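You operate a simulated robot arm through the tools that you are given. There is no shell and no other tool.

You are at the controls of a simulated robot arm. One attempt, no reset.

## Task
Change the pump from pot to tank, flush the line clear and set the dial to 3.0.
Fine: WATER 1 valve shut, WATER 2 valve left open; flush with the yellow button into the cup until the stream is plain water; shut the CUP valve after.
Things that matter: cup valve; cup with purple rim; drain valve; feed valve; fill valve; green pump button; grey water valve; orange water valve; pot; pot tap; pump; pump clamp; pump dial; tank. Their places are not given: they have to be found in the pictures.

Only the result counts: the job must be done as asked and must still hold three seconds after the hand-in. Knocking over, shifting, dropping, spilling or breaking anything else fails it.

## Robot
A 7-joint arm with a two-finger parallel gripper, fixed in place. Base frame: the origin is on the floor under the middle of its stand, x ahead of it, y to its left, z up. Lengths are in m, angles in degrees, forces in N, time in s.
With the tool pointing down near the work surface it reaches from about 0.24 to 0.68 m from the base axis. Its first joint turns from -66.0 to 66.0 degrees. Payload 2.4 kg.
The tool frame sits at the grasp point between the pads (the TCP): z along the fingers, y along the line on which they close. The tips reach 0.03 m beyond it. The gripper opens to 0.094 m. The fingers are 0.028 m wide and 0.01 m thick; the gripper's body (0.05 by 0.096 m) begins 0.055 m behind the TCP.
Orientation is told as [roll, pitch, yaw] about the base's x, y, z axes, in that order, counted from this pose: with the fingers straight down and closing along the base's y, the tool's x points along the base's -x, its y along +y and its z along -z.

## Interface
- The arm moves only by the tool move_arm. Its argument "plan" is a list of rows, each an object of numbers (a shift or turn left out is 0, a gripper value left out holds the last): "dx", "dy", "dz": the shift along the base's x, y, z in units of 500 mm (1.0 is 500 mm); "rx", "ry", "rz": the turn, a rotation vector about the base's x, y, z in units of 60 degrees (1.0 is 60 degrees); "fingers": the gripper command, from -1 (fully open) to 1 (shut), values between in proportion. In form: [{"dx": .., "dy": .., "dz": .., "rx": .., "ry": .., "rz": .., "fingers": ..}, ...]. A call has 1 to 20 rows; each row is the pose to reach, as a shift and turn from the pose commanded when the call began. A call with a number of a shift or a turn outside -1 to 1 is refused whole. Each row takes 0.2 s and may step no farther than 0.05 m and 8.6 degrees from the row before; otherwise, or with a gripper value out of range, the whole call is refused. A pose out of reach is approached as far as the arm can. The call stops where the force on the tool passes 90 N (or 10 N more than at its start, if that is more) or the arm is blocked; 0.2 s more then pass. The fingers move at their own pace (about 0.153 m/s each) and stop on an object; they squeeze with about 26 N. The grip force told is the motor's: it shows also when the fingers shut on nothing. Time passes only in rows, and 0.2 s behind the last, so rows that repeat a pose let the fingers close. The reply holds the time, the measured pose of the TCP, the force on the tool along the base axes, the opening and the grip force, in the units named above and with some noise, with the torque about the TCP (base axes, N m) and any sound that the robot's microphone picked up, and new pictures: "pictures" is both (left out), scene, wrist or none.
- Cameras (640 x 400 px; columns grow to the right, rows downward): "scene" is fixed at [0.0378, 0.4898, 1.43]; the picture's right is [-0.69, -0.73, 0.00], its down [-0.57, 0.54, -0.62] and it looks along [0.45, -0.43, -0.78] (base axes); focal length 313 px, centre (320, 200). "wrist" rides on the gripper at [0.076, 0.014, -0.102] in the tool frame; the picture's right is [-0.18, 0.98, 0.00], its down [-0.75, -0.14, -0.64] and it looks along [-0.63, -0.12, 0.77] (tool axes); focal length 243 px, centre (320, 200).
- probe_pixels(camera, pixels): for up to 12 pixels [column, row] of the newest picture of that camera ("zoom" is the newest enlarged one), the place [x, y, z] in the base frame of the surface seen there, good to about 0.002 m, but the place of the scene camera against the robot may be out by one fixed shift of up to 0.012 m in any direction. No time passes.
- inspect(camera, box): a new picture of the part [left, top, right, bottom] of that camera's present view, enlarged. No time passes.
- hand_in(): hands the job in; it is judged then, once.

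Leave the gripper open and the arm clear of the work at the hand-in unless told otherwise.

The tools are called after "Emit:" as name(argument=value, ...) on one line, values as JSON. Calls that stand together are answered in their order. move_arm: Moves the arm, as the interface text tells. Its arguments: {"type":"object","properties":{"plan":{"type":"array","items":{"type":"object","properties":{"dx":{"type":"number"},"dy":{"type":"number"},"dz":{"type":"number"},"rx":{"type":"number"},"ry":{"type":"number"},"rz":{"type":"number"},"fingers":{"type":"number"}}}},"pictures":{"type":"string","enum":["both","scene","wrist","none"]}},"required":["plan"]} The other tools are called the same way: probe_pixels (camera, pixels) gives the place of the surface under pixels of a picture; inspect (camera, box) takes an enlarged picture of a part of a camera's view; hand_in () hands the job in.

At the start:

```text
t: 0.0
ee_pos: [0.2747, 0.309, 1.1233]
ee_rot: [-0.1, 0.0, 0.1]
ft_force: [0.8, 0.1, -0.1]
ft_torque: [0.0, -0.02, 0.02]
opening: 0.0939
gripper_force: 0.0
```

scene: 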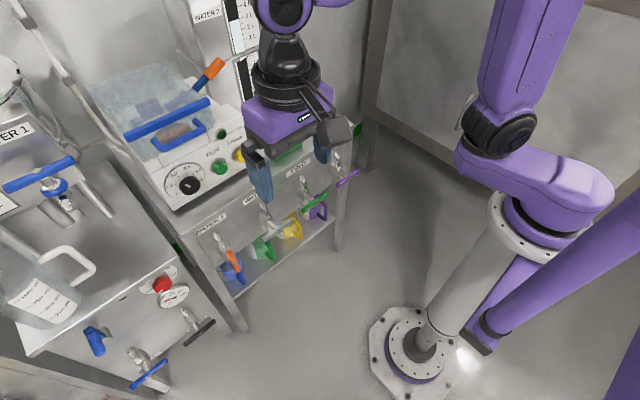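
wrist: 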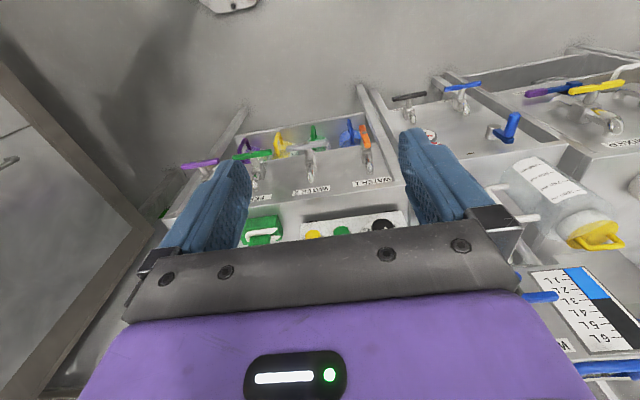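

I'll look closer before moving. The scene shows a bench with a pump (white box with dial, green and yellow buttons), a row of valves on the front, and cups below. I'll enlarge several parts.

Emit:
inspect(camera="scene", box=[160, 130, 370, 300])

Emit:
inspect(camera="scene", box=[80, 40, 280, 220])

Emit:
inspect(camera="scene", box=[0, 40, 230, 400])

Emit:
inspect(camera="wrist", box=[150, 70, 420, 250])

Emit:
inspect(camera="wrist", box=[380, 40, 640, 400])

```text
2.35 times, centred on (265, 215) of scene
```

zoom: 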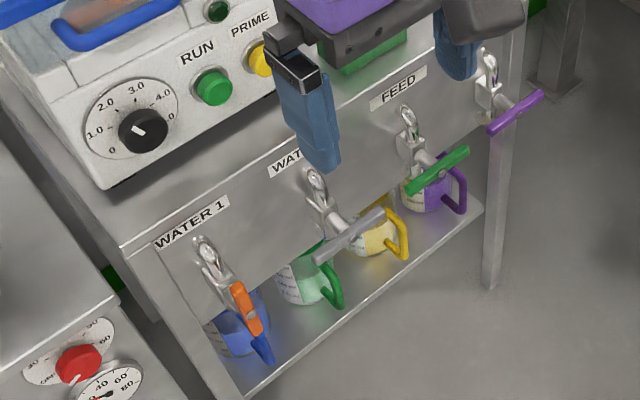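

```text
2.22 times, centred on (180, 130) of scene
```

zoom: 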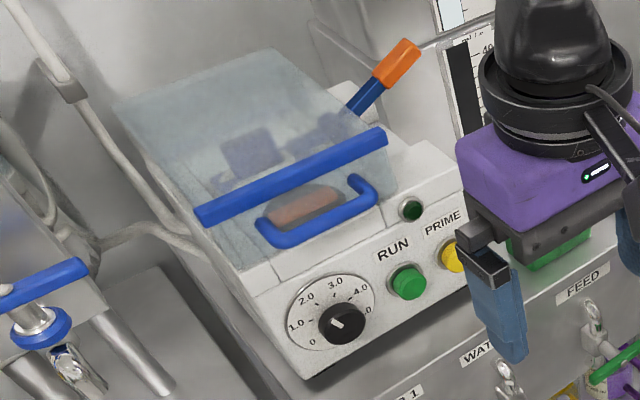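

```text
1.11 times, centred on (115, 220) of scene
```

zoom: 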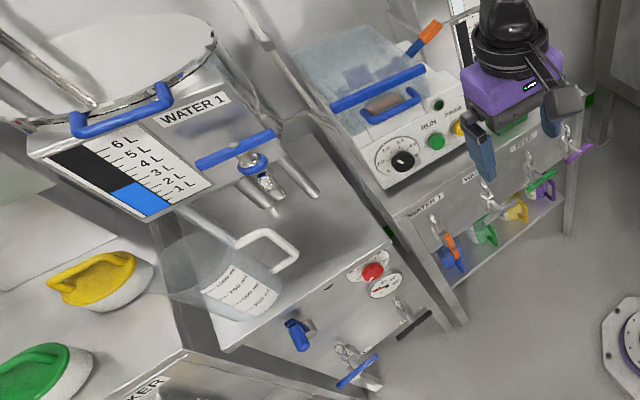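

```text
2.22 times, centred on (285, 160) of wrist
```

zoom: 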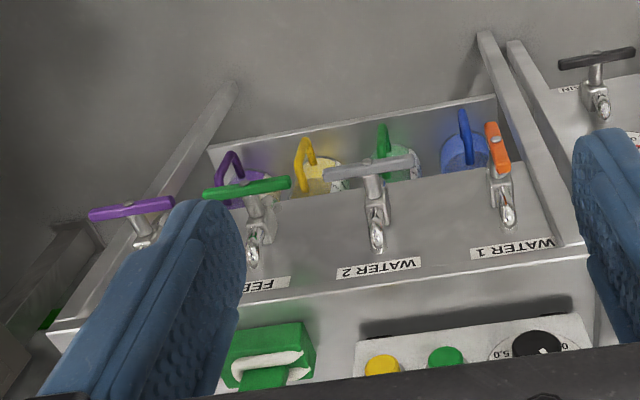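

```text
1.11 times, centred on (510, 220) of wrist
```

zoom: 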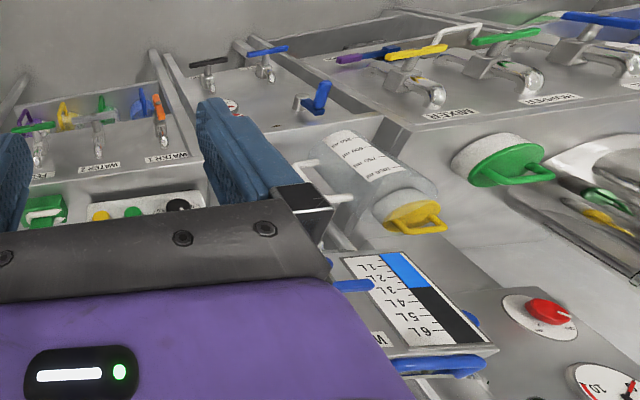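

Next, more detail of the left cabinet, the pot, the tank scale and the right side.

Emit:
inspect(camera="scene", box=[0, 230, 230, 400])

Emit:
inspect(camera="scene", box=[0, 40, 120, 240])

Emit:
inspect(camera="scene", box=[160, 0, 400, 140])

Emit:
inspect(camera="scene", box=[240, 130, 370, 230])

Emit:
inspect(camera="scene", box=[190, 200, 320, 300])

Emit:
inspect(camera="wrist", box=[480, 120, 640, 400])

Emit:
inspect(camera="wrist", box=[380, 40, 640, 180])

```text
2.35 times, centred on (115, 315) of scene
```

zoom: 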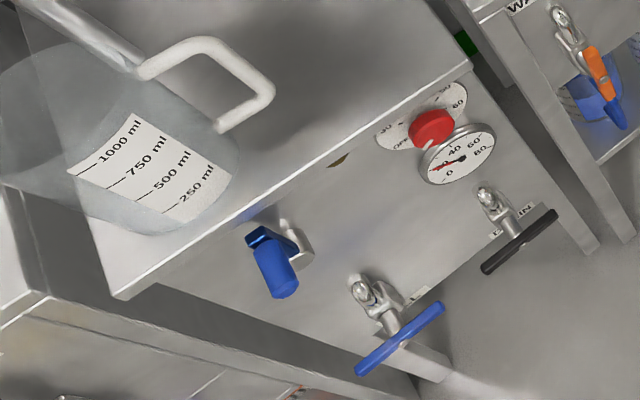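

```text
2.00 times, centred on (60, 140) of scene
```

zoom: 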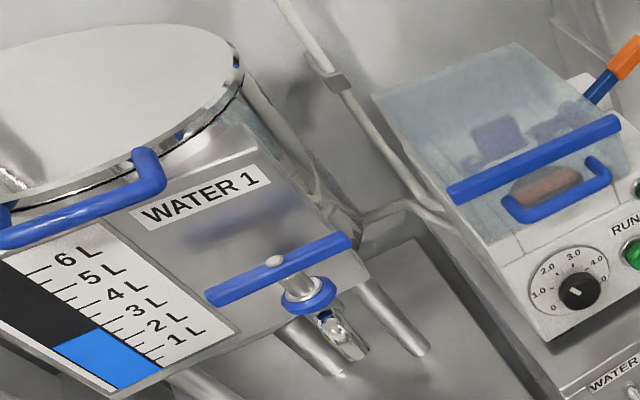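

```text
2.67 times, centred on (280, 70) of scene
```

zoom: 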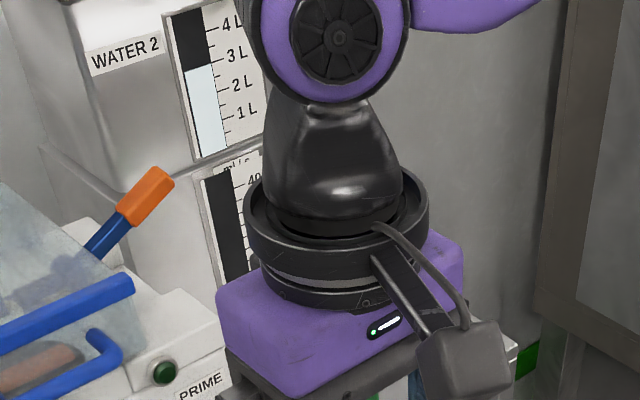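

```text
4.00 times, centred on (305, 180) of scene
```

zoom: 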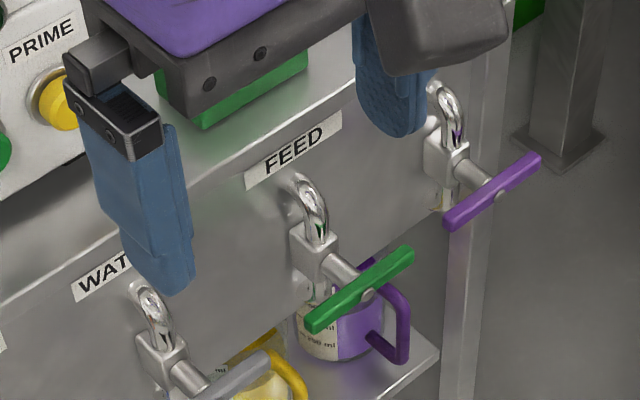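

```text
4.00 times, centred on (255, 250) of scene
```

zoom: 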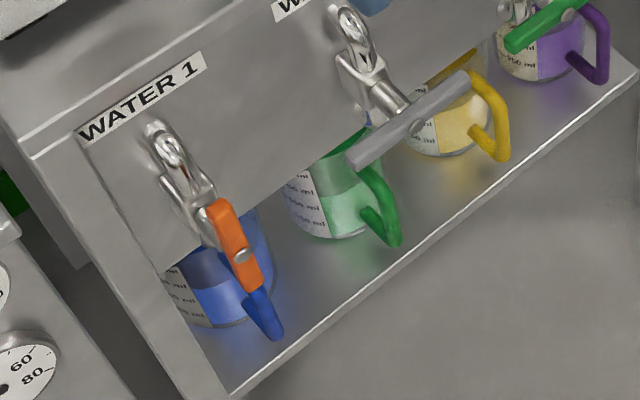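

```text
1.43 times, centred on (560, 260) of wrist
```

zoom: 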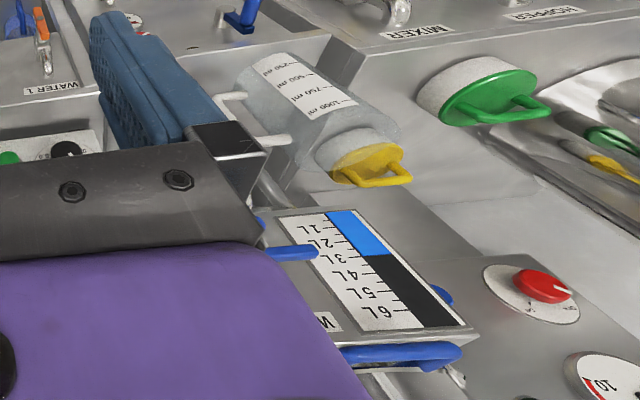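

```text
2.46 times, centred on (510, 110) of wrist
```

zoom: 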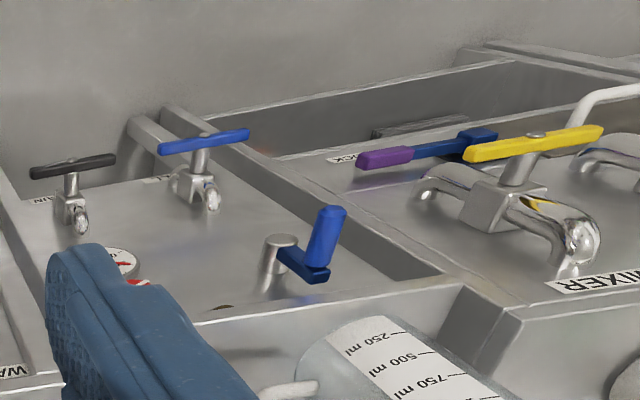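

Probing key items in the scene view: orange handle (232,258), grey handle (268,225), green handle (312,203), purple handle (347,178), purple cup rim/body, dial (190,186), run button (218,168), yellow button (240,155), pump clamp lever (210,75).

Emit:
probe_pixels(camera="scene", pixels=[[233, 261], [221, 243], [279, 219], [268, 207], [315, 203], [347, 178], [336, 164], [318, 212], [191, 186], [219, 167], [240, 155], [212, 72]])

Emit:
probe_pixels(camera="wrist", pixels=[[365, 133], [361, 158], [305, 141], [309, 170], [253, 153], [201, 163], [210, 168], [256, 178], [384, 224], [341, 230], [312, 234], [252, 144]])

Emit:
inspect(camera="wrist", box=[160, 100, 320, 200])

```text
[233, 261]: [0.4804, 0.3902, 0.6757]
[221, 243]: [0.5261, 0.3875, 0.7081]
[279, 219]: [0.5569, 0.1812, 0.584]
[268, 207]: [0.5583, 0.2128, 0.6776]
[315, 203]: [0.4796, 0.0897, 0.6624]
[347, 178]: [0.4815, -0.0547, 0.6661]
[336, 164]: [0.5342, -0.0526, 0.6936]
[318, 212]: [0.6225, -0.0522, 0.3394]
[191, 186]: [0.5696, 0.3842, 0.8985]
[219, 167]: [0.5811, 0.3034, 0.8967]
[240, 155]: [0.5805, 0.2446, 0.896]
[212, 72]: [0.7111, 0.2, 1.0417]
```

```text
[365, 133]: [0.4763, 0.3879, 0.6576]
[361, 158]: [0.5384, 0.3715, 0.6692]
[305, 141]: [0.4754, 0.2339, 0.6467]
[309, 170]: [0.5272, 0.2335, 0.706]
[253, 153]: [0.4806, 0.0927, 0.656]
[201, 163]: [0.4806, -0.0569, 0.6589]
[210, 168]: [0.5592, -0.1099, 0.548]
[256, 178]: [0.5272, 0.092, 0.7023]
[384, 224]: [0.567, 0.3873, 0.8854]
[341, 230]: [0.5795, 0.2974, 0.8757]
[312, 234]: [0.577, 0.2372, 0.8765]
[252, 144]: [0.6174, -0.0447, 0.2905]
```

```text
4.00 times, centred on (240, 150) of wrist
```

zoom: 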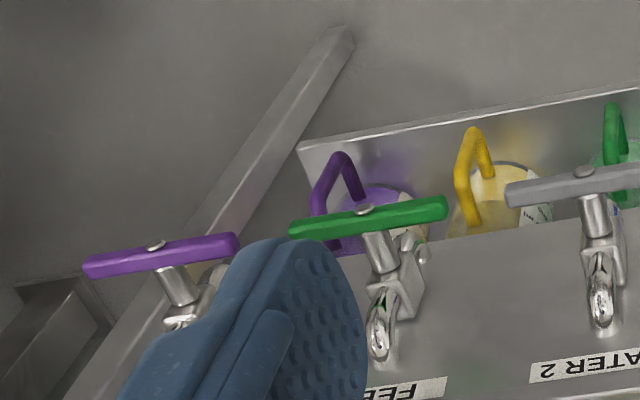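

The four valve handles sit at x≈0.48, z≈0.66: orange y≈0.388 (vertical = in line with its pipe, open), grey y≈0.234, green FEED y≈0.091 and purple y≈-0.056 (crosswise, shut). I'll move the arm sideways to y≈-0.05, staying back at x≈0.27, to see the purple valve and cup.

Emit:
move_arm(plan=[{"dy": -0.09}, {"dy": -0.18}, {"dy": -0.27}, {"dy": -0.36, "dz": -0.02}, {"dy": -0.45, "dz": -0.08}, {"dy": -0.53, "dz": -0.14}, {"dy": -0.6, "dz": -0.2}, {"dy": -0.66, "dz": -0.26}, {"dy": -0.7, "dz": -0.32}, {"dy": -0.7, "dz": -0.32}])

```text
refused: row 5 steps farther than a row can; nothing moved
```

One row was too long; same path with shorter steps.

Emit:
move_arm(plan=[{"dy": -0.09}, {"dy": -0.18}, {"dy": -0.27}, {"dy": -0.35, "dz": -0.05}, {"dy": -0.43, "dz": -0.1}, {"dy": -0.51, "dz": -0.15}, {"dy": -0.59, "dz": -0.2}, {"dy": -0.66, "dz": -0.26}, {"dy": -0.7, "dz": -0.32}, {"dy": -0.7, "dz": -0.32}])

```text
t: 2.2
ee_pos: [0.2733, -0.0402, 0.9623]
ee_rot: [0.0, 0.0, 0.0]
ft_force: [0.1, 0.0, -0.4]
ft_torque: [-0.01, -0.01, -0.01]
opening: 0.0943
gripper_force: 0.2
```

scene: 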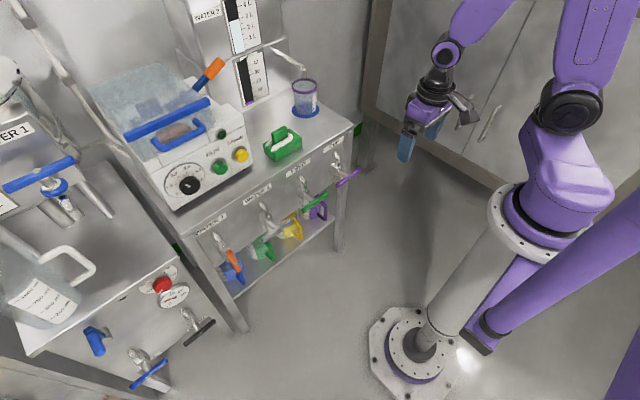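
wrist: 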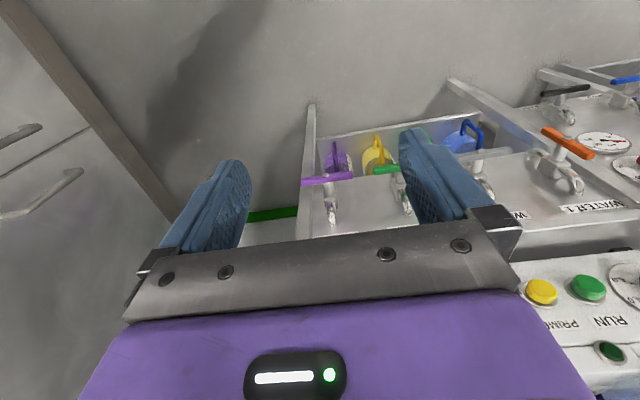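

Now a purple-rimmed cup shows on the bench top at (306,97), under a spout, with a flow/level scale behind. I'll enlarge it.

Emit:
inspect(camera="scene", box=[220, 0, 370, 180])

Emit:
inspect(camera="scene", box=[260, 30, 340, 130])

Emit:
inspect(camera="scene", box=[180, 110, 370, 290])

Emit:
inspect(camera="wrist", box=[290, 80, 480, 240])

Emit:
probe_pixels(camera="scene", pixels=[[306, 95], [305, 66], [282, 141], [190, 186], [219, 167], [240, 155], [221, 134], [180, 185], [347, 178], [336, 162], [306, 118], [250, 75]])

```text
2.22 times, centred on (295, 90) of scene
```

zoom: 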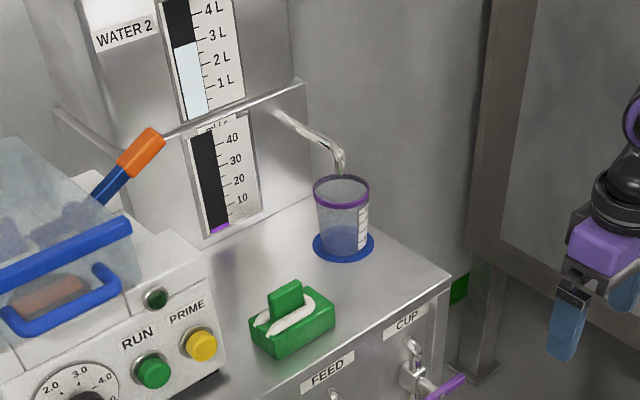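

```text
4.00 times, centred on (300, 80) of scene
```

zoom: 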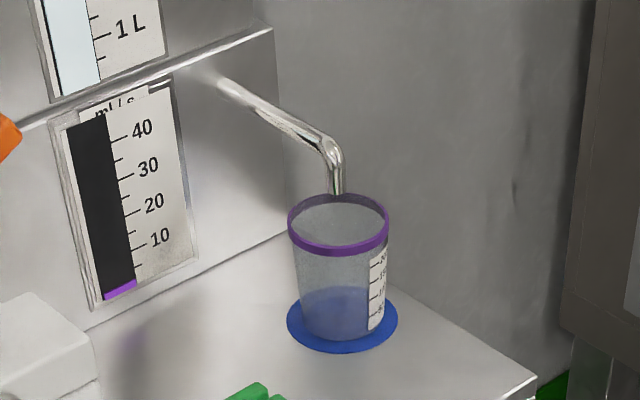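

```text
2.22 times, centred on (275, 200) of scene
```

zoom: 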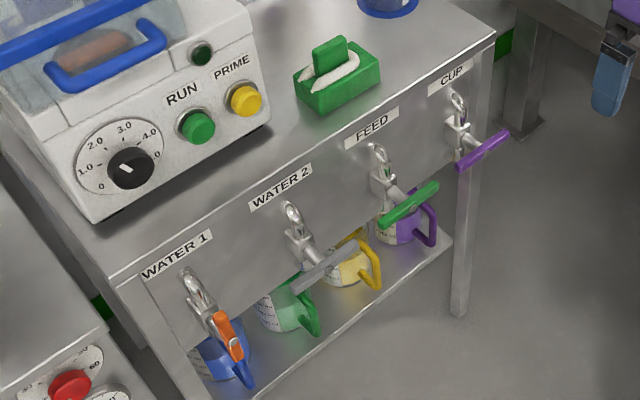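

```text
2.50 times, centred on (385, 160) of wrist
```

zoom: 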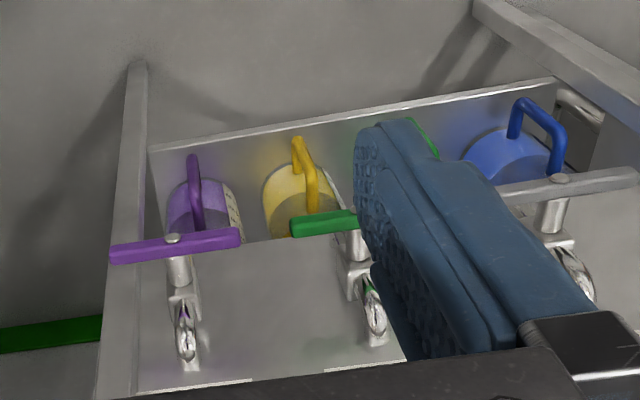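

```text
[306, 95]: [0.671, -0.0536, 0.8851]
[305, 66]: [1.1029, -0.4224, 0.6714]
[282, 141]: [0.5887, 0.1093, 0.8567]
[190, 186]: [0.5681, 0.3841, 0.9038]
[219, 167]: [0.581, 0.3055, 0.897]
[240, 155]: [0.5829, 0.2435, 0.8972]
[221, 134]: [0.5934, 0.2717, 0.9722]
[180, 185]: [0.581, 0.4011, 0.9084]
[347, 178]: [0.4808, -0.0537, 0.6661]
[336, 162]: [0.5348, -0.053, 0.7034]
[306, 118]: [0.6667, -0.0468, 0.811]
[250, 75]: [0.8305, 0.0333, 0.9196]
```

The purple-rim cup stands on the bench at about (0.67,-0.05) under the flush spout. I'll zoom on the dial and the clamp lever.

Emit:
inspect(camera="scene", box=[150, 150, 230, 220])

Emit:
inspect(camera="scene", box=[90, 40, 240, 160])

Emit:
inspect(camera="scene", box=[200, 220, 260, 290])

Emit:
inspect(camera="scene", box=[310, 130, 370, 200])

```text
5.71 times, centred on (190, 185) of scene
```

zoom: 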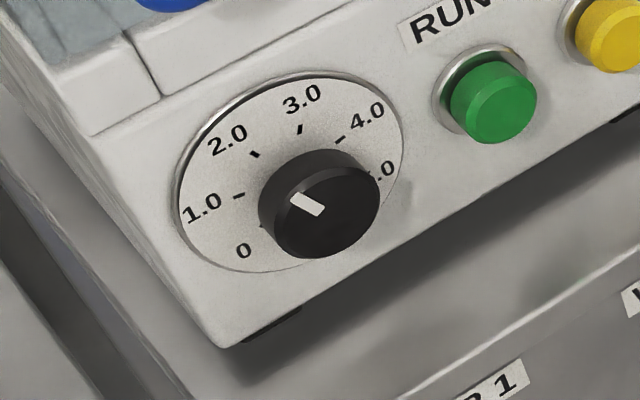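

```text
3.33 times, centred on (165, 100) of scene
```

zoom: 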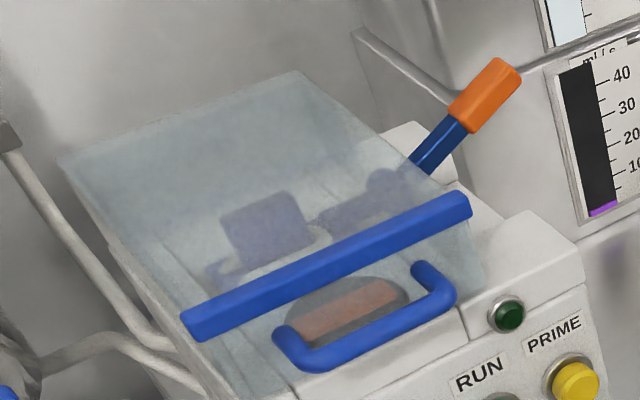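

```text
5.71 times, centred on (230, 255) of scene
```

zoom: 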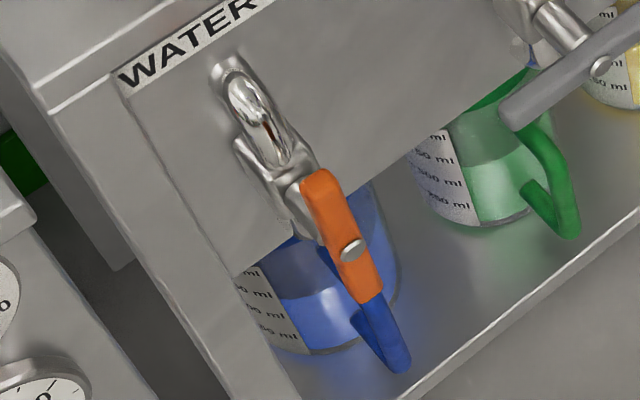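

```text
5.71 times, centred on (340, 165) of scene
```

zoom: 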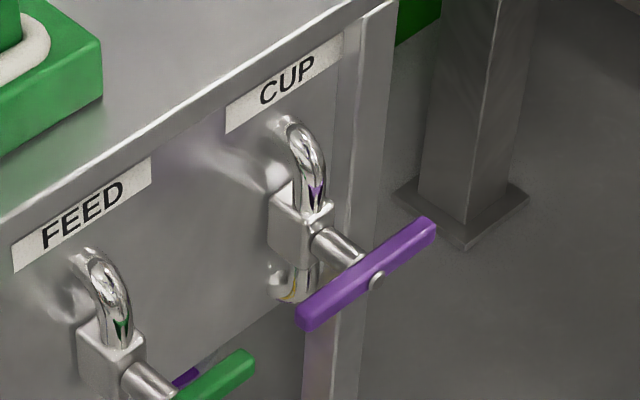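

Dial pointer seems near 2.0, RUN lamp dark. Plan: turn the gripper horizontal (fingers toward +x) so I can grip the T-handles and turn them about x. First move to a free spot at about (0.37, 0.2, 0.92) while pitching the tool by 60°.

Emit:
move_arm(plan=[{"dx": 0.02, "dy": 0.06, "ry": -0.12}, {"dx": 0.04, "dy": 0.12, "ry": -0.25}, {"dx": 0.06, "dy": 0.18, "ry": -0.38}, {"dx": 0.08, "dy": 0.24, "ry": -0.5}, {"dx": 0.1, "dy": 0.3, "ry": -0.62}, {"dx": 0.12, "dy": 0.36, "ry": -0.74}, {"dx": 0.15, "dy": 0.42, "ry": -0.86}, {"dx": 0.18, "dy": 0.48, "ry": -0.98}, {"dx": 0.18, "dy": 0.48, "ry": -1.0}, {"dx": 0.18, "dy": 0.48, "ry": -1.0}])

```text
t: 4.4
ee_pos: [0.3647, 0.1986, 0.9618]
ee_rot: [-0.1, -60.1, 0.0]
ft_force: [0.3, 0.4, 0.1]
ft_torque: [0.02, -0.02, 0.0]
opening: 0.0942
gripper_force: 0.1
```

scene: 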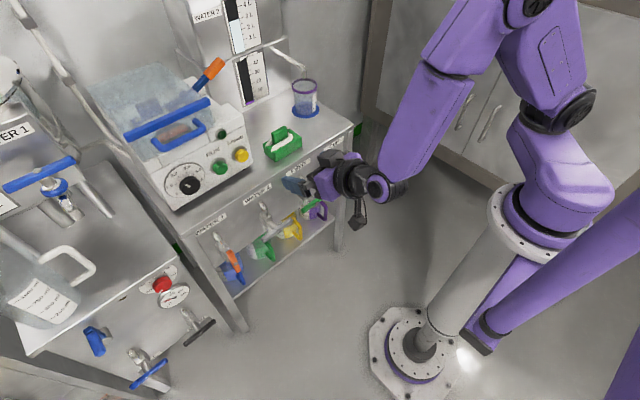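
wrist: 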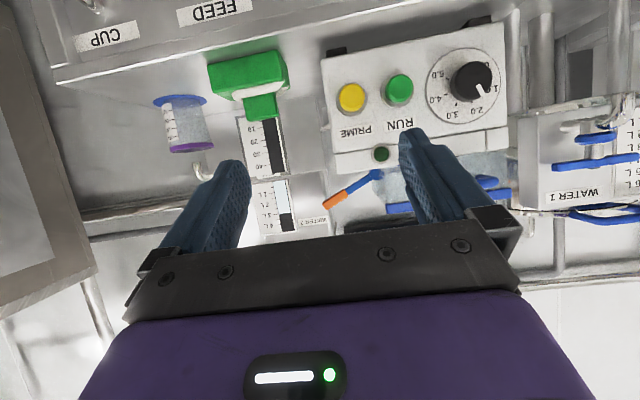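

The wrist picture is upside down now but shows the pump front well. I'll zoom in on the dial and cup.

Emit:
inspect(camera="wrist", box=[400, 40, 520, 140])

Emit:
inspect(camera="wrist", box=[130, 70, 400, 240])

Emit:
probe_pixels(camera="wrist", pixels=[[472, 82], [399, 90], [351, 98], [330, 60], [345, 165], [481, 90], [462, 110], [340, 140], [450, 40], [490, 140], [190, 130], [380, 154]])

```text
4.00 times, centred on (460, 90) of wrist
```

zoom: 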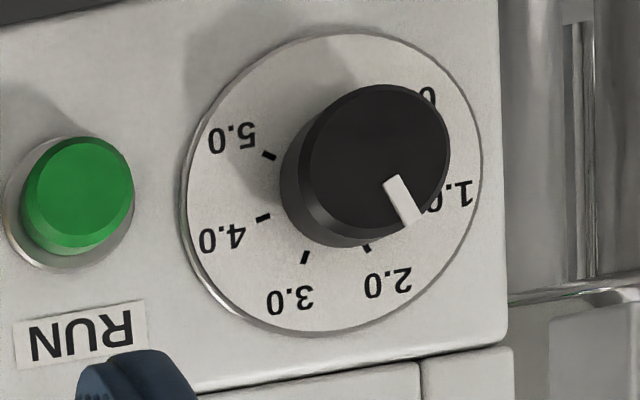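

```text
2.35 times, centred on (265, 155) of wrist
```

zoom: 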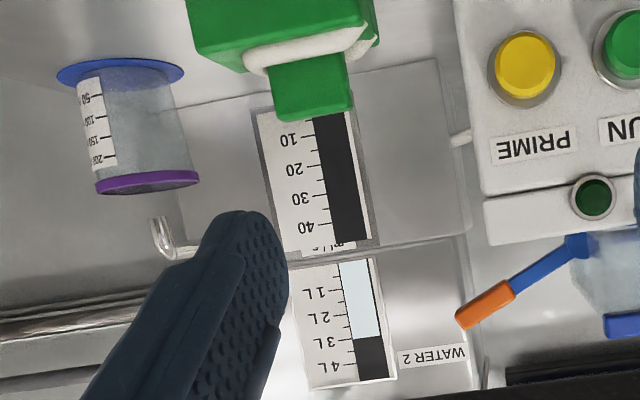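

```text
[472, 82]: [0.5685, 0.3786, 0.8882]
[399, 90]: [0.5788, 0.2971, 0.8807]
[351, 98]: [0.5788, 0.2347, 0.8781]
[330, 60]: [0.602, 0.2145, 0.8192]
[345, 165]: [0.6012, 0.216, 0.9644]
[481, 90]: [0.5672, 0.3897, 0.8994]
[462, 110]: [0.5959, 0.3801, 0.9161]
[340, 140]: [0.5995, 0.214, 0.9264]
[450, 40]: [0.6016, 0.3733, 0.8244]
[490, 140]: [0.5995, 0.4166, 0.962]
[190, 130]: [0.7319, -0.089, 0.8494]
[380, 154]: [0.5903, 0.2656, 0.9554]
```

Read: pump front face at x≈0.60, knob front centre ≈(0.568,0.381,0.889), yellow button front ≈(0.579,0.235,0.878). Pointer is near 2.0; clockwise (+rx) about one division is needed later. Next: finish pitching to horizontal and go in front of the orange WATER 1 handle at (0.39,0.388,0.66).

Emit:
move_arm(plan=[{"dy": 0.04, "dz": -0.06, "ry": -0.06}, {"dy": 0.08, "dz": -0.12, "ry": -0.12}, {"dy": 0.12, "dz": -0.18, "ry": -0.18}, {"dy": 0.16, "dz": -0.24, "ry": -0.24}, {"dy": 0.2, "dz": -0.3, "ry": -0.3}, {"dy": 0.24, "dz": -0.36, "ry": -0.36}, {"dy": 0.28, "dz": -0.42, "ry": -0.42}, {"dy": 0.32, "dz": -0.48, "ry": -0.48}, {"dy": 0.36, "dz": -0.54, "ry": -0.5}, {"dy": 0.38, "dz": -0.6, "ry": -0.5}, {"dy": 0.38, "dz": -0.6, "ry": -0.5}])

```text
t: 6.8
ee_pos: [0.3618, 0.3719, 0.7016]
ee_rot: [-2.9, -89.7, 3.0]
ft_force: [0.3, -0.6, -0.1]
ft_torque: [-0.01, 0.0, 0.02]
opening: 0.0939
gripper_force: 0.1
out of reach, approached as far as the arm can: row 9, 10, 11
```

scene: 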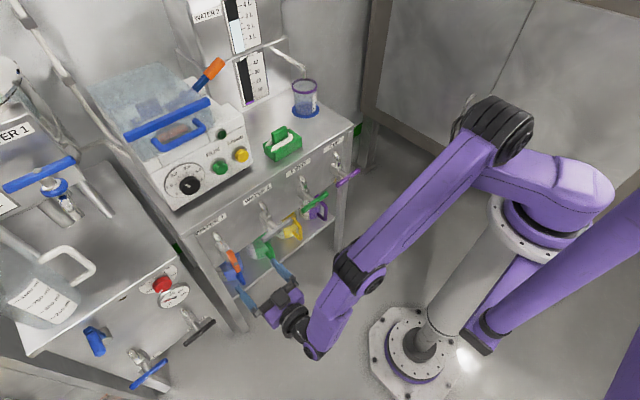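
wrist: 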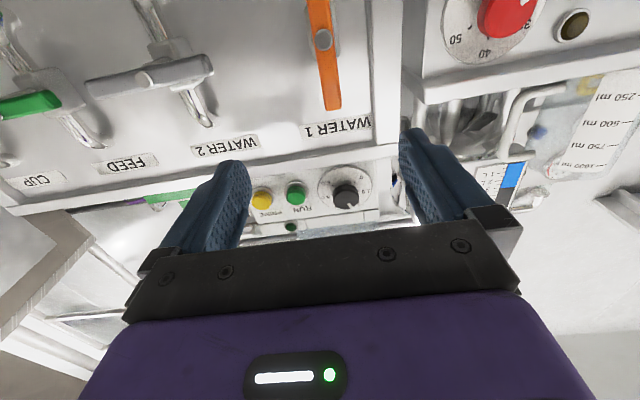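

The arm stopped a little short (z≈0.70) with the orange handle visible at (323,40) in the wrist picture. I'll probe the handle now with the wrist camera.

Emit:
probe_pixels(camera="wrist", pixels=[[323, 40], [331, 104], [317, 4], [312, 60], [336, 60], [345, 110], [150, 75], [90, 90], [208, 62], [196, 110], [20, 105], [55, 98]])

Emit:
inspect(camera="wrist", box=[260, 0, 400, 140])

Emit:
inspect(camera="wrist", box=[0, 0, 240, 150])

```text
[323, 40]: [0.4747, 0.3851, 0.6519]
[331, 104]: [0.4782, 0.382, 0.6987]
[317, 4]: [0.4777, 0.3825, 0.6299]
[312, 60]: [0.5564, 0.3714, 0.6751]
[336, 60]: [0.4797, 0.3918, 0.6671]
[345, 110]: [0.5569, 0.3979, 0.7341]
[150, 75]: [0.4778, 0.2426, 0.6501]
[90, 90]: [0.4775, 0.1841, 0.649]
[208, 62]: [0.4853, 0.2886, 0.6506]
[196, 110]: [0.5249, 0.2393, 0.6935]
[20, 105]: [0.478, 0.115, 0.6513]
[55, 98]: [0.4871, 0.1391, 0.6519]
```

```text
2.86 times, centred on (330, 70) of wrist
```

zoom: 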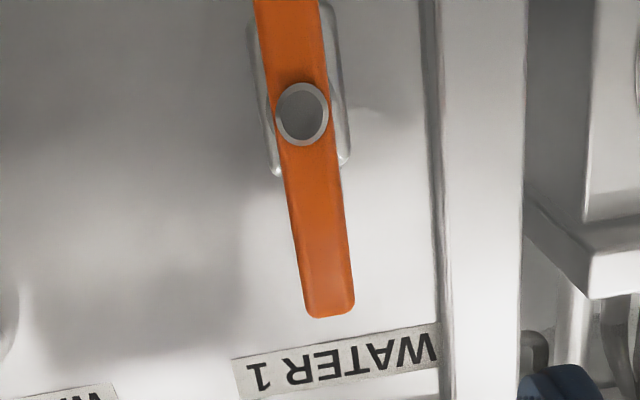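

```text
2.67 times, centred on (120, 75) of wrist
```

zoom: 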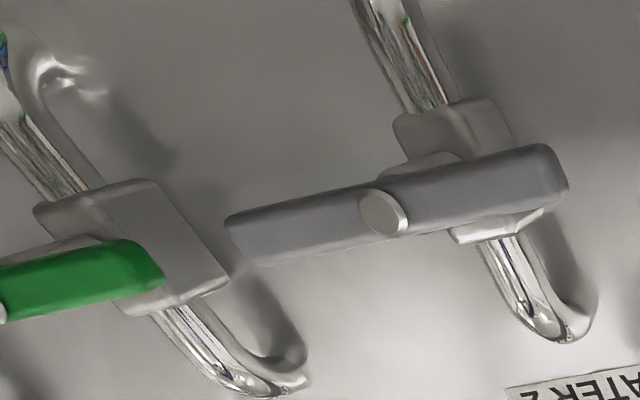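

Valve axes lie at z≈0.652, handle fronts x≈0.477; orange centre y≈0.384, bar half-length ≈0.05. I'll move 0.06 m forward (tips still short of the handle) to see whether the pose becomes reachable.

Emit:
move_arm(plan=[{"dx": 0.04}, {"dx": 0.08}, {"dx": 0.12}, {"dx": 0.12}], pictures="wrist")

```text
t: 7.8
ee_pos: [0.4242, 0.3706, 0.702]
ee_rot: [-59.4, -90.0, 59.3]
ft_force: [-0.9, -0.3, 0.6]
ft_torque: [0.01, 0.03, -0.03]
opening: 0.094
gripper_force: 0.0
```

wrist: 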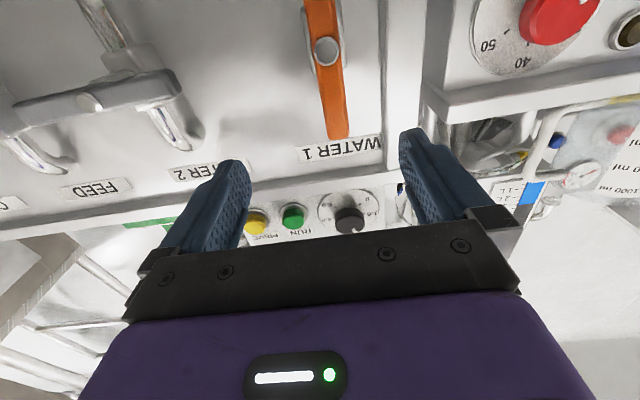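

The pose is now (0.424,0.371,0.702), so the reached pose is the reference. Next: down 0.048 and left 0.013 to line up with the orange handle centre.

Emit:
move_arm(plan=[{"dy": 0.01, "dz": -0.03}, {"dy": 0.02, "dz": -0.06}, {"dy": 0.027, "dz": -0.096}, {"dy": 0.027, "dz": -0.096}], pictures="wrist")

```text
t: 8.8
ee_pos: [0.4243, 0.3718, 0.703]
ee_rot: [-89.3, -90.0, 89.2]
ft_force: [0.3, -0.1, 0.4]
ft_torque: [-0.07, 0.0, 0.03]
opening: 0.0941
gripper_force: 0.2
out of reach, approached as far as the arm can: row 1, 2, 3, 4
```

wrist: 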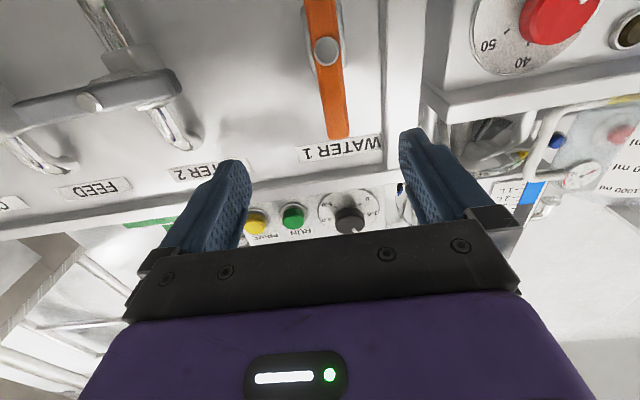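

Going lower is blocked at full horizontal pitch, probably a wrist limit. I'll tip the tool 20° downward and then lower.

Emit:
move_arm(plan=[{"ry": 0.12}, {"ry": 0.24}, {"ry": 0.34}, {"ry": 0.34, "dz": -0.04, "dy": 0.01}, {"ry": 0.34, "dz": -0.08, "dy": 0.02}, {"ry": 0.34, "dz": -0.1, "dy": 0.026}, {"ry": 0.34, "dz": -0.1, "dy": 0.026}], pictures="both")

```text
t: 10.4
ee_pos: [0.422, 0.3831, 0.6517]
ee_rot: [0.0, -69.6, 0.1]
ft_force: [-0.5, 0.0, -0.7]
ft_torque: [0.0, 0.01, -0.02]
opening: 0.094
gripper_force: 0.0
```

scene: 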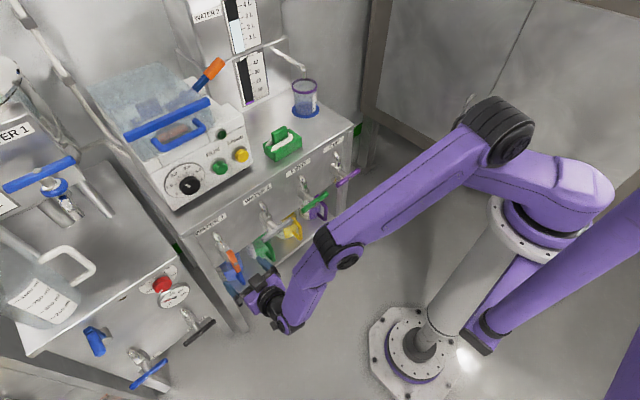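
wrist: 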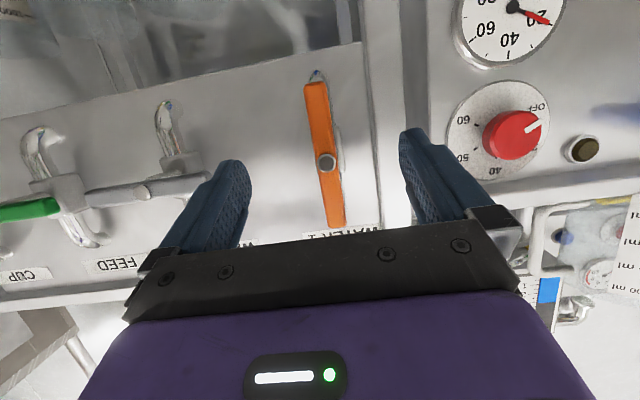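

Good: pose (0.422,0.383,0.652), pitch −70°. Handle bolt is at (325,163) in the wrist picture. Probing for exact alignment.

Emit:
probe_pixels(camera="wrist", pixels=[[325, 163], [311, 100], [335, 215], [314, 140], [334, 140], [329, 190], [318, 75], [165, 120], [145, 192]])

Emit:
inspect(camera="wrist", box=[260, 60, 390, 240])

```text
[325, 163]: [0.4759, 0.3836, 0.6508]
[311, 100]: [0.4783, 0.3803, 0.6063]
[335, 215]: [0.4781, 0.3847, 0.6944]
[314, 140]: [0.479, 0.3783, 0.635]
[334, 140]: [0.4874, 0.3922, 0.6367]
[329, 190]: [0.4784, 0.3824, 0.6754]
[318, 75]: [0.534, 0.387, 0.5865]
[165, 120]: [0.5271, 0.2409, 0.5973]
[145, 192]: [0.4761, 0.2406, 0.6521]
```

```text
2.22 times, centred on (325, 150) of wrist
```

zoom: 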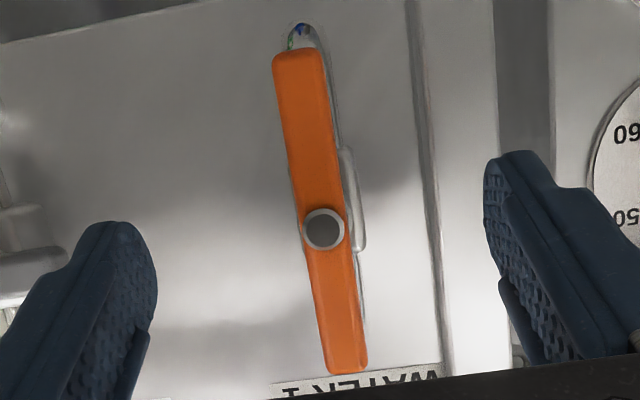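

Handle centre (0.476,0.384,0.651). Next: go 0.05 forward so the bar is between the pads, then close the fingers.

Emit:
move_arm(plan=[{"dx": 0.05, "fingers": -1}, {"dx": 0.1, "dy": 0.001, "fingers": -1}, {"dx": 0.1, "dy": 0.001, "fingers": -1}, {"dx": 0.1, "dy": 0.001, "fingers": 1}, {"dx": 0.1, "dy": 0.001, "fingers": 1}, {"dx": 0.1, "dy": 0.001, "fingers": 1}], pictures="wrist")

```text
t: 11.8
ee_pos: [0.4724, 0.3844, 0.6525]
ee_rot: [0.0, -69.6, 0.1]
ft_force: [6.2, 3.3, -4.2]
ft_torque: [-0.01, -0.04, 0.05]
opening: 0.0202
gripper_force: 45.0
```

wrist: 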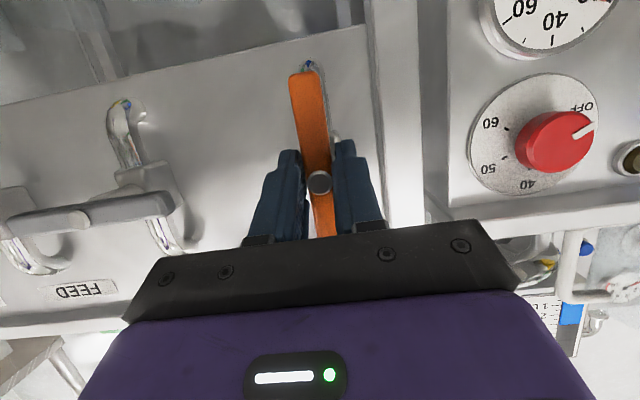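

Bar is held (opening 0.020). I try turning +x (clockwise seen from the robot) by a small 14° first and watch the torque.

Emit:
move_arm(plan=[{"rx": 0.08}, {"rx": 0.16}, {"rx": 0.24}, {"rx": 0.24}], pictures="wrist")

```text
t: 12.8
ee_pos: [0.4724, 0.3848, 0.6514]
ee_rot: [33.2, -66.0, -30.3]
ft_force: [33.9, 17.9, -21.0]
ft_torque: [-0.06, 0.65, 0.11]
opening: 0.0205
gripper_force: 45.0
```

wrist: 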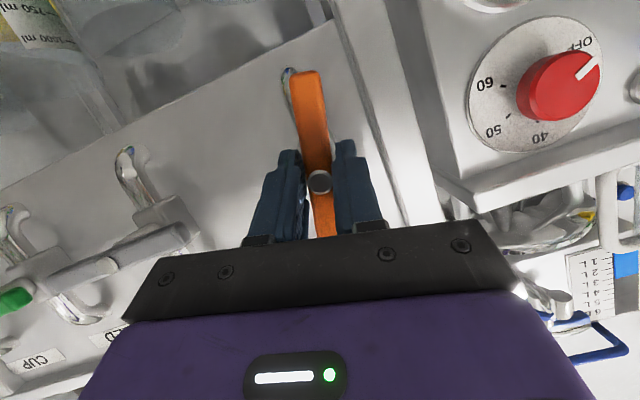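

The handle follows the gripper freely (torque about x ≈0). A side force of ~44 N has built up, so I'll continue turning while shifting the hand about 1 mm along that force to relieve it.

Emit:
move_arm(plan=[{"dx": 0.0016, "dy": 0.0016, "dz": -0.002, "rx": 0.0}, {"dx": 0.0016, "dy": 0.002, "dz": -0.002, "rx": 0.08}, {"dx": 0.0016, "dy": 0.002, "dz": -0.002, "rx": 0.16}, {"dx": 0.0016, "dy": 0.002, "dz": -0.002, "rx": 0.24}, {"dx": 0.0016, "dy": 0.002, "dz": -0.002, "rx": 0.24}], pictures="wrist")

```text
t: 14.0
ee_pos: [0.4684, 0.372, 0.6834]
ee_rot: [53.2, -55.6, -49.4]
ft_force: [2.5, -22.4, -54.6]
ft_torque: [-1.57, 1.3, -0.23]
opening: 0.0178
gripper_force: 44.8
out of reach, approached as far as the arm can: row 2, 3, 4, 5
```

wrist: 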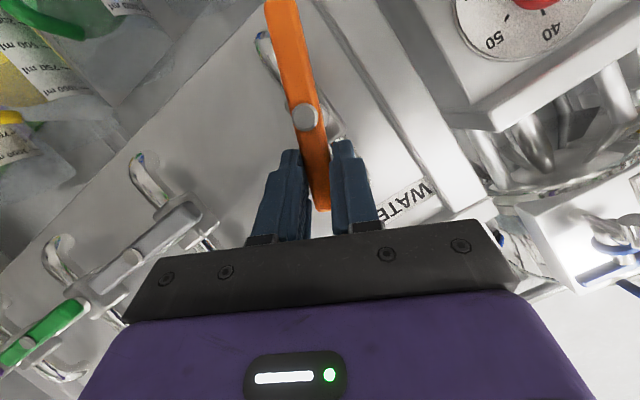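

The arm ran out of reach with that roll and the pads slid up the bar (I'm holding the upper half now). I'll open the fingers in place to release the bar and look.

Emit:
move_arm(plan=[{"fingers": -1}, {"fingers": -1}, {"fingers": -1}], pictures="both")

```text
t: 14.8
ee_pos: [0.469, 0.3863, 0.7004]
ee_rot: [57.5, -55.4, -52.2]
ft_force: [-0.8, -0.1, 0.6]
ft_torque: [-0.01, 0.03, 0.01]
opening: 0.094
gripper_force: 0.2
```

scene: 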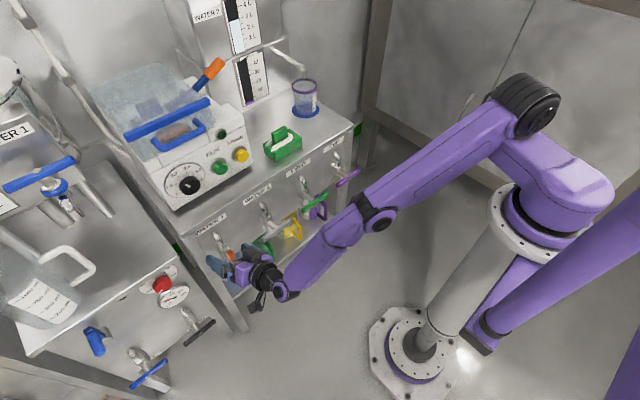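
wrist: 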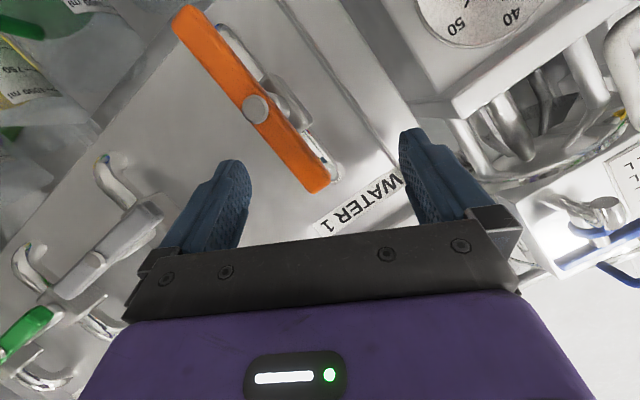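

Released cleanly. I'll probe the bar's ends (185,20), (318,183) and the bolt (256,108) to get its angle.

Emit:
probe_pixels(camera="wrist", pixels=[[187, 22], [256, 108], [315, 180], [220, 60], [290, 148]])

```text
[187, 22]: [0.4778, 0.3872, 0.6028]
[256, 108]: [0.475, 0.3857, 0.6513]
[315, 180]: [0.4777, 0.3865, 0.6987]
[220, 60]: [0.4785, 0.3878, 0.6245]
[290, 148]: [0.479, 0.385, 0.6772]
```

The bar is still vertical (ends at z 0.603 and 0.699, y≈0.386): releasing dragged it back. New approach: no roll; push the bar's top end sideways (toward −y) then down with closed fingertips on an arc. First retreat and un-roll.

Emit:
move_arm(plan=[{"dx": -0.07}, {"dx": -0.12}, {"dx": -0.12, "rx": -0.12}, {"dx": -0.12, "rx": -0.24}, {"dx": -0.12, "rx": -0.36}, {"dx": -0.12, "rx": -0.48, "fingers": 1}, {"dx": -0.12, "rx": -0.48, "fingers": 1}, {"dx": -0.12, "rx": -0.48, "fingers": 1}], pictures="both")

```text
t: 16.6
ee_pos: [0.4108, 0.3853, 0.6993]
ee_rot: [-0.2, -69.6, 0.2]
ft_force: [-0.4, 0.3, 0.0]
ft_torque: [-0.01, 0.01, 0.01]
opening: 0.0
gripper_force: 25.9
```

scene: 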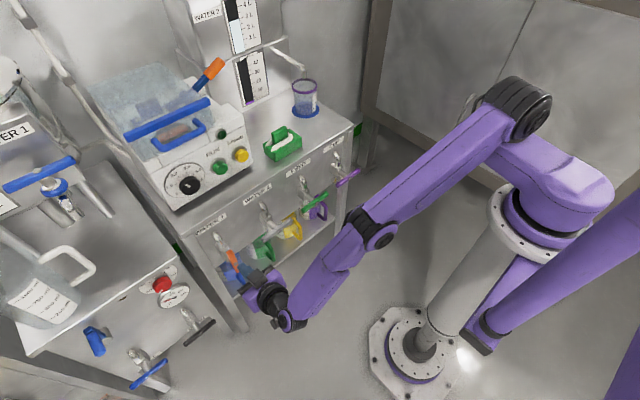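
wrist: 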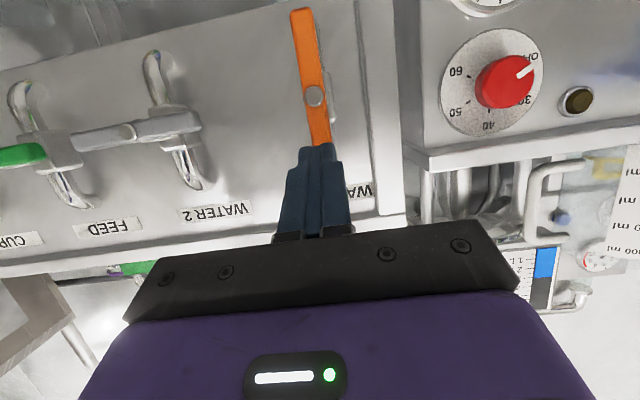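

Closed fingers at (0.411,0.385,0.699). I'll shift to the +y side of the bar, go forward to x≈0.472 (tips ≈0.50), then sweep the arc that pushes the top of the bar toward −y and down to horizontal.

Emit:
move_arm(plan=[{"dy": 0.0894, "dz": -0.0186}, {"dx": 0.06, "dy": 0.0894, "dz": -0.0186}, {"dx": 0.122, "dy": 0.0894, "dz": -0.0186}, {"dx": 0.122, "dy": 0.0434, "dz": -0.0186}, {"dx": 0.122, "dy": 0.0248, "dz": -0.0094}, {"dx": 0.122, "dy": 0.008, "dz": -0.0028}, {"dx": 0.122, "dy": -0.0124, "dz": -0.0014}, {"dx": 0.122, "dy": -0.0342, "dz": -0.0068}, {"dx": 0.122, "dy": -0.0546, "dz": -0.02}, {"dx": 0.122, "dy": -0.0706, "dz": -0.0406}, {"dx": 0.122, "dy": -0.0706, "dz": -0.0406}], pictures="both")

```text
t: 19.0
ee_pos: [0.4722, 0.35, 0.6796]
ee_rot: [0.3, -69.8, -0.2]
ft_force: [-0.9, 1.3, 10.5]
ft_torque: [0.03, -0.17, 0.09]
opening: 0.0
gripper_force: 26.1
```

scene: 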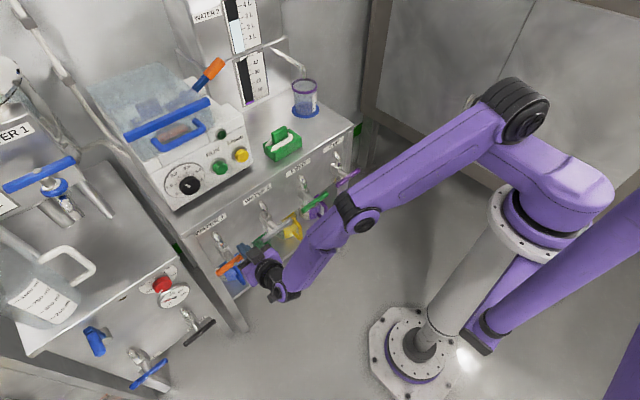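
wrist: 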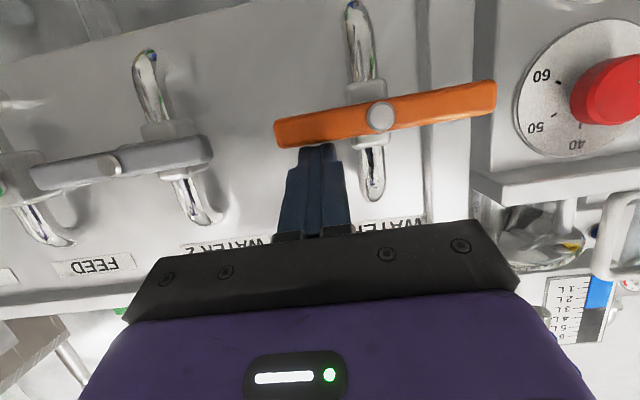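

Works: the orange handle is now nearly crosswise. I'll probe its ends to check the angle.

Emit:
probe_pixels(camera="wrist", pixels=[[283, 128], [380, 115], [488, 96], [330, 122], [440, 105], [40, 175], [113, 165], [200, 150]])

Emit:
inspect(camera="wrist", box=[240, 0, 520, 220])

```text
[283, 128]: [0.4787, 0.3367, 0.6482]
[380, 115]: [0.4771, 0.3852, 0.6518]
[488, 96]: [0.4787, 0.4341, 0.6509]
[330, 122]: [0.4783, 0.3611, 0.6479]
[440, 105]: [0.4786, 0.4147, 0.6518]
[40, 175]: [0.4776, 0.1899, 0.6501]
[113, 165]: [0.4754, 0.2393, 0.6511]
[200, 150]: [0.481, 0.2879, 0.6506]
```

```text
1.82 times, centred on (380, 110) of wrist
```

zoom: 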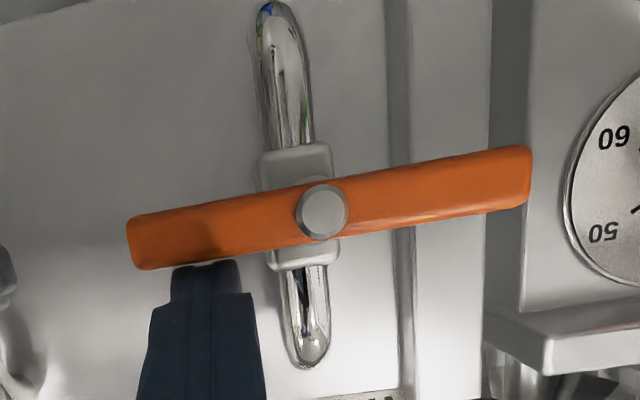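

Orange bar now lies level (ends z≈0.648/0.651): WATER 1 is shut. Next the grey WATER 2 valve, centre (0.239,0.651); opening should be the reverse turn, so its +y end (y≈0.288) must go down. I'll back off and go in front of and above that end.

Emit:
move_arm(plan=[{"dx": -0.06}, {"dx": -0.12, "dz": 0.02}, {"dx": -0.12, "dy": -0.08, "dz": 0.028}, {"dx": -0.12, "dy": -0.152, "dz": 0.028}, {"dx": -0.12, "dy": -0.152, "dz": 0.028}], pictures="both")

```text
t: 20.2
ee_pos: [0.4125, 0.2736, 0.695]
ee_rot: [0.0, -69.6, 0.1]
ft_force: [0.4, -0.9, 0.0]
ft_torque: [0.01, 0.05, 0.03]
opening: 0.0002
gripper_force: 25.5
```

scene: 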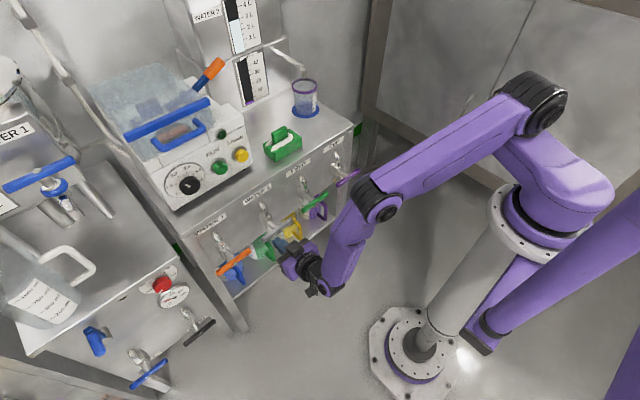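
wrist: 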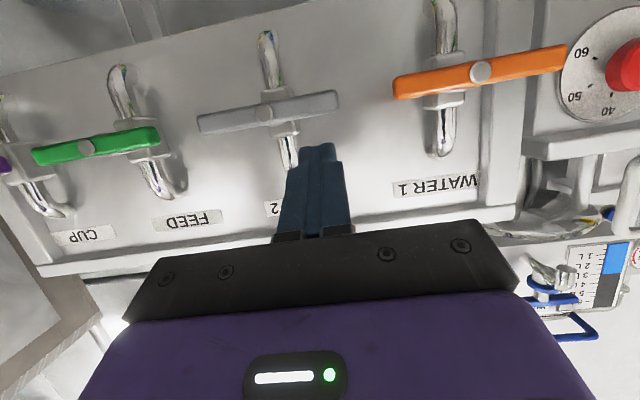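

Good pose at (0.4125,0.274,0.695). Probing the grey, green and orange bolts and ends from here.

Emit:
probe_pixels(camera="wrist", pixels=[[264, 113], [205, 123], [332, 101], [481, 71], [398, 87], [560, 53], [86, 147], [36, 155], [157, 132]])

```text
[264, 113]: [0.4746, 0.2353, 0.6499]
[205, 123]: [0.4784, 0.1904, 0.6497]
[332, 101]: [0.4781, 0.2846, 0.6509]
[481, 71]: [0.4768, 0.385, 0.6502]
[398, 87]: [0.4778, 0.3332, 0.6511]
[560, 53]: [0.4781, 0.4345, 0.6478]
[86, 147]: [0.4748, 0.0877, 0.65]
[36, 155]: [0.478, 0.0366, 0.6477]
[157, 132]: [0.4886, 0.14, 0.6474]
```

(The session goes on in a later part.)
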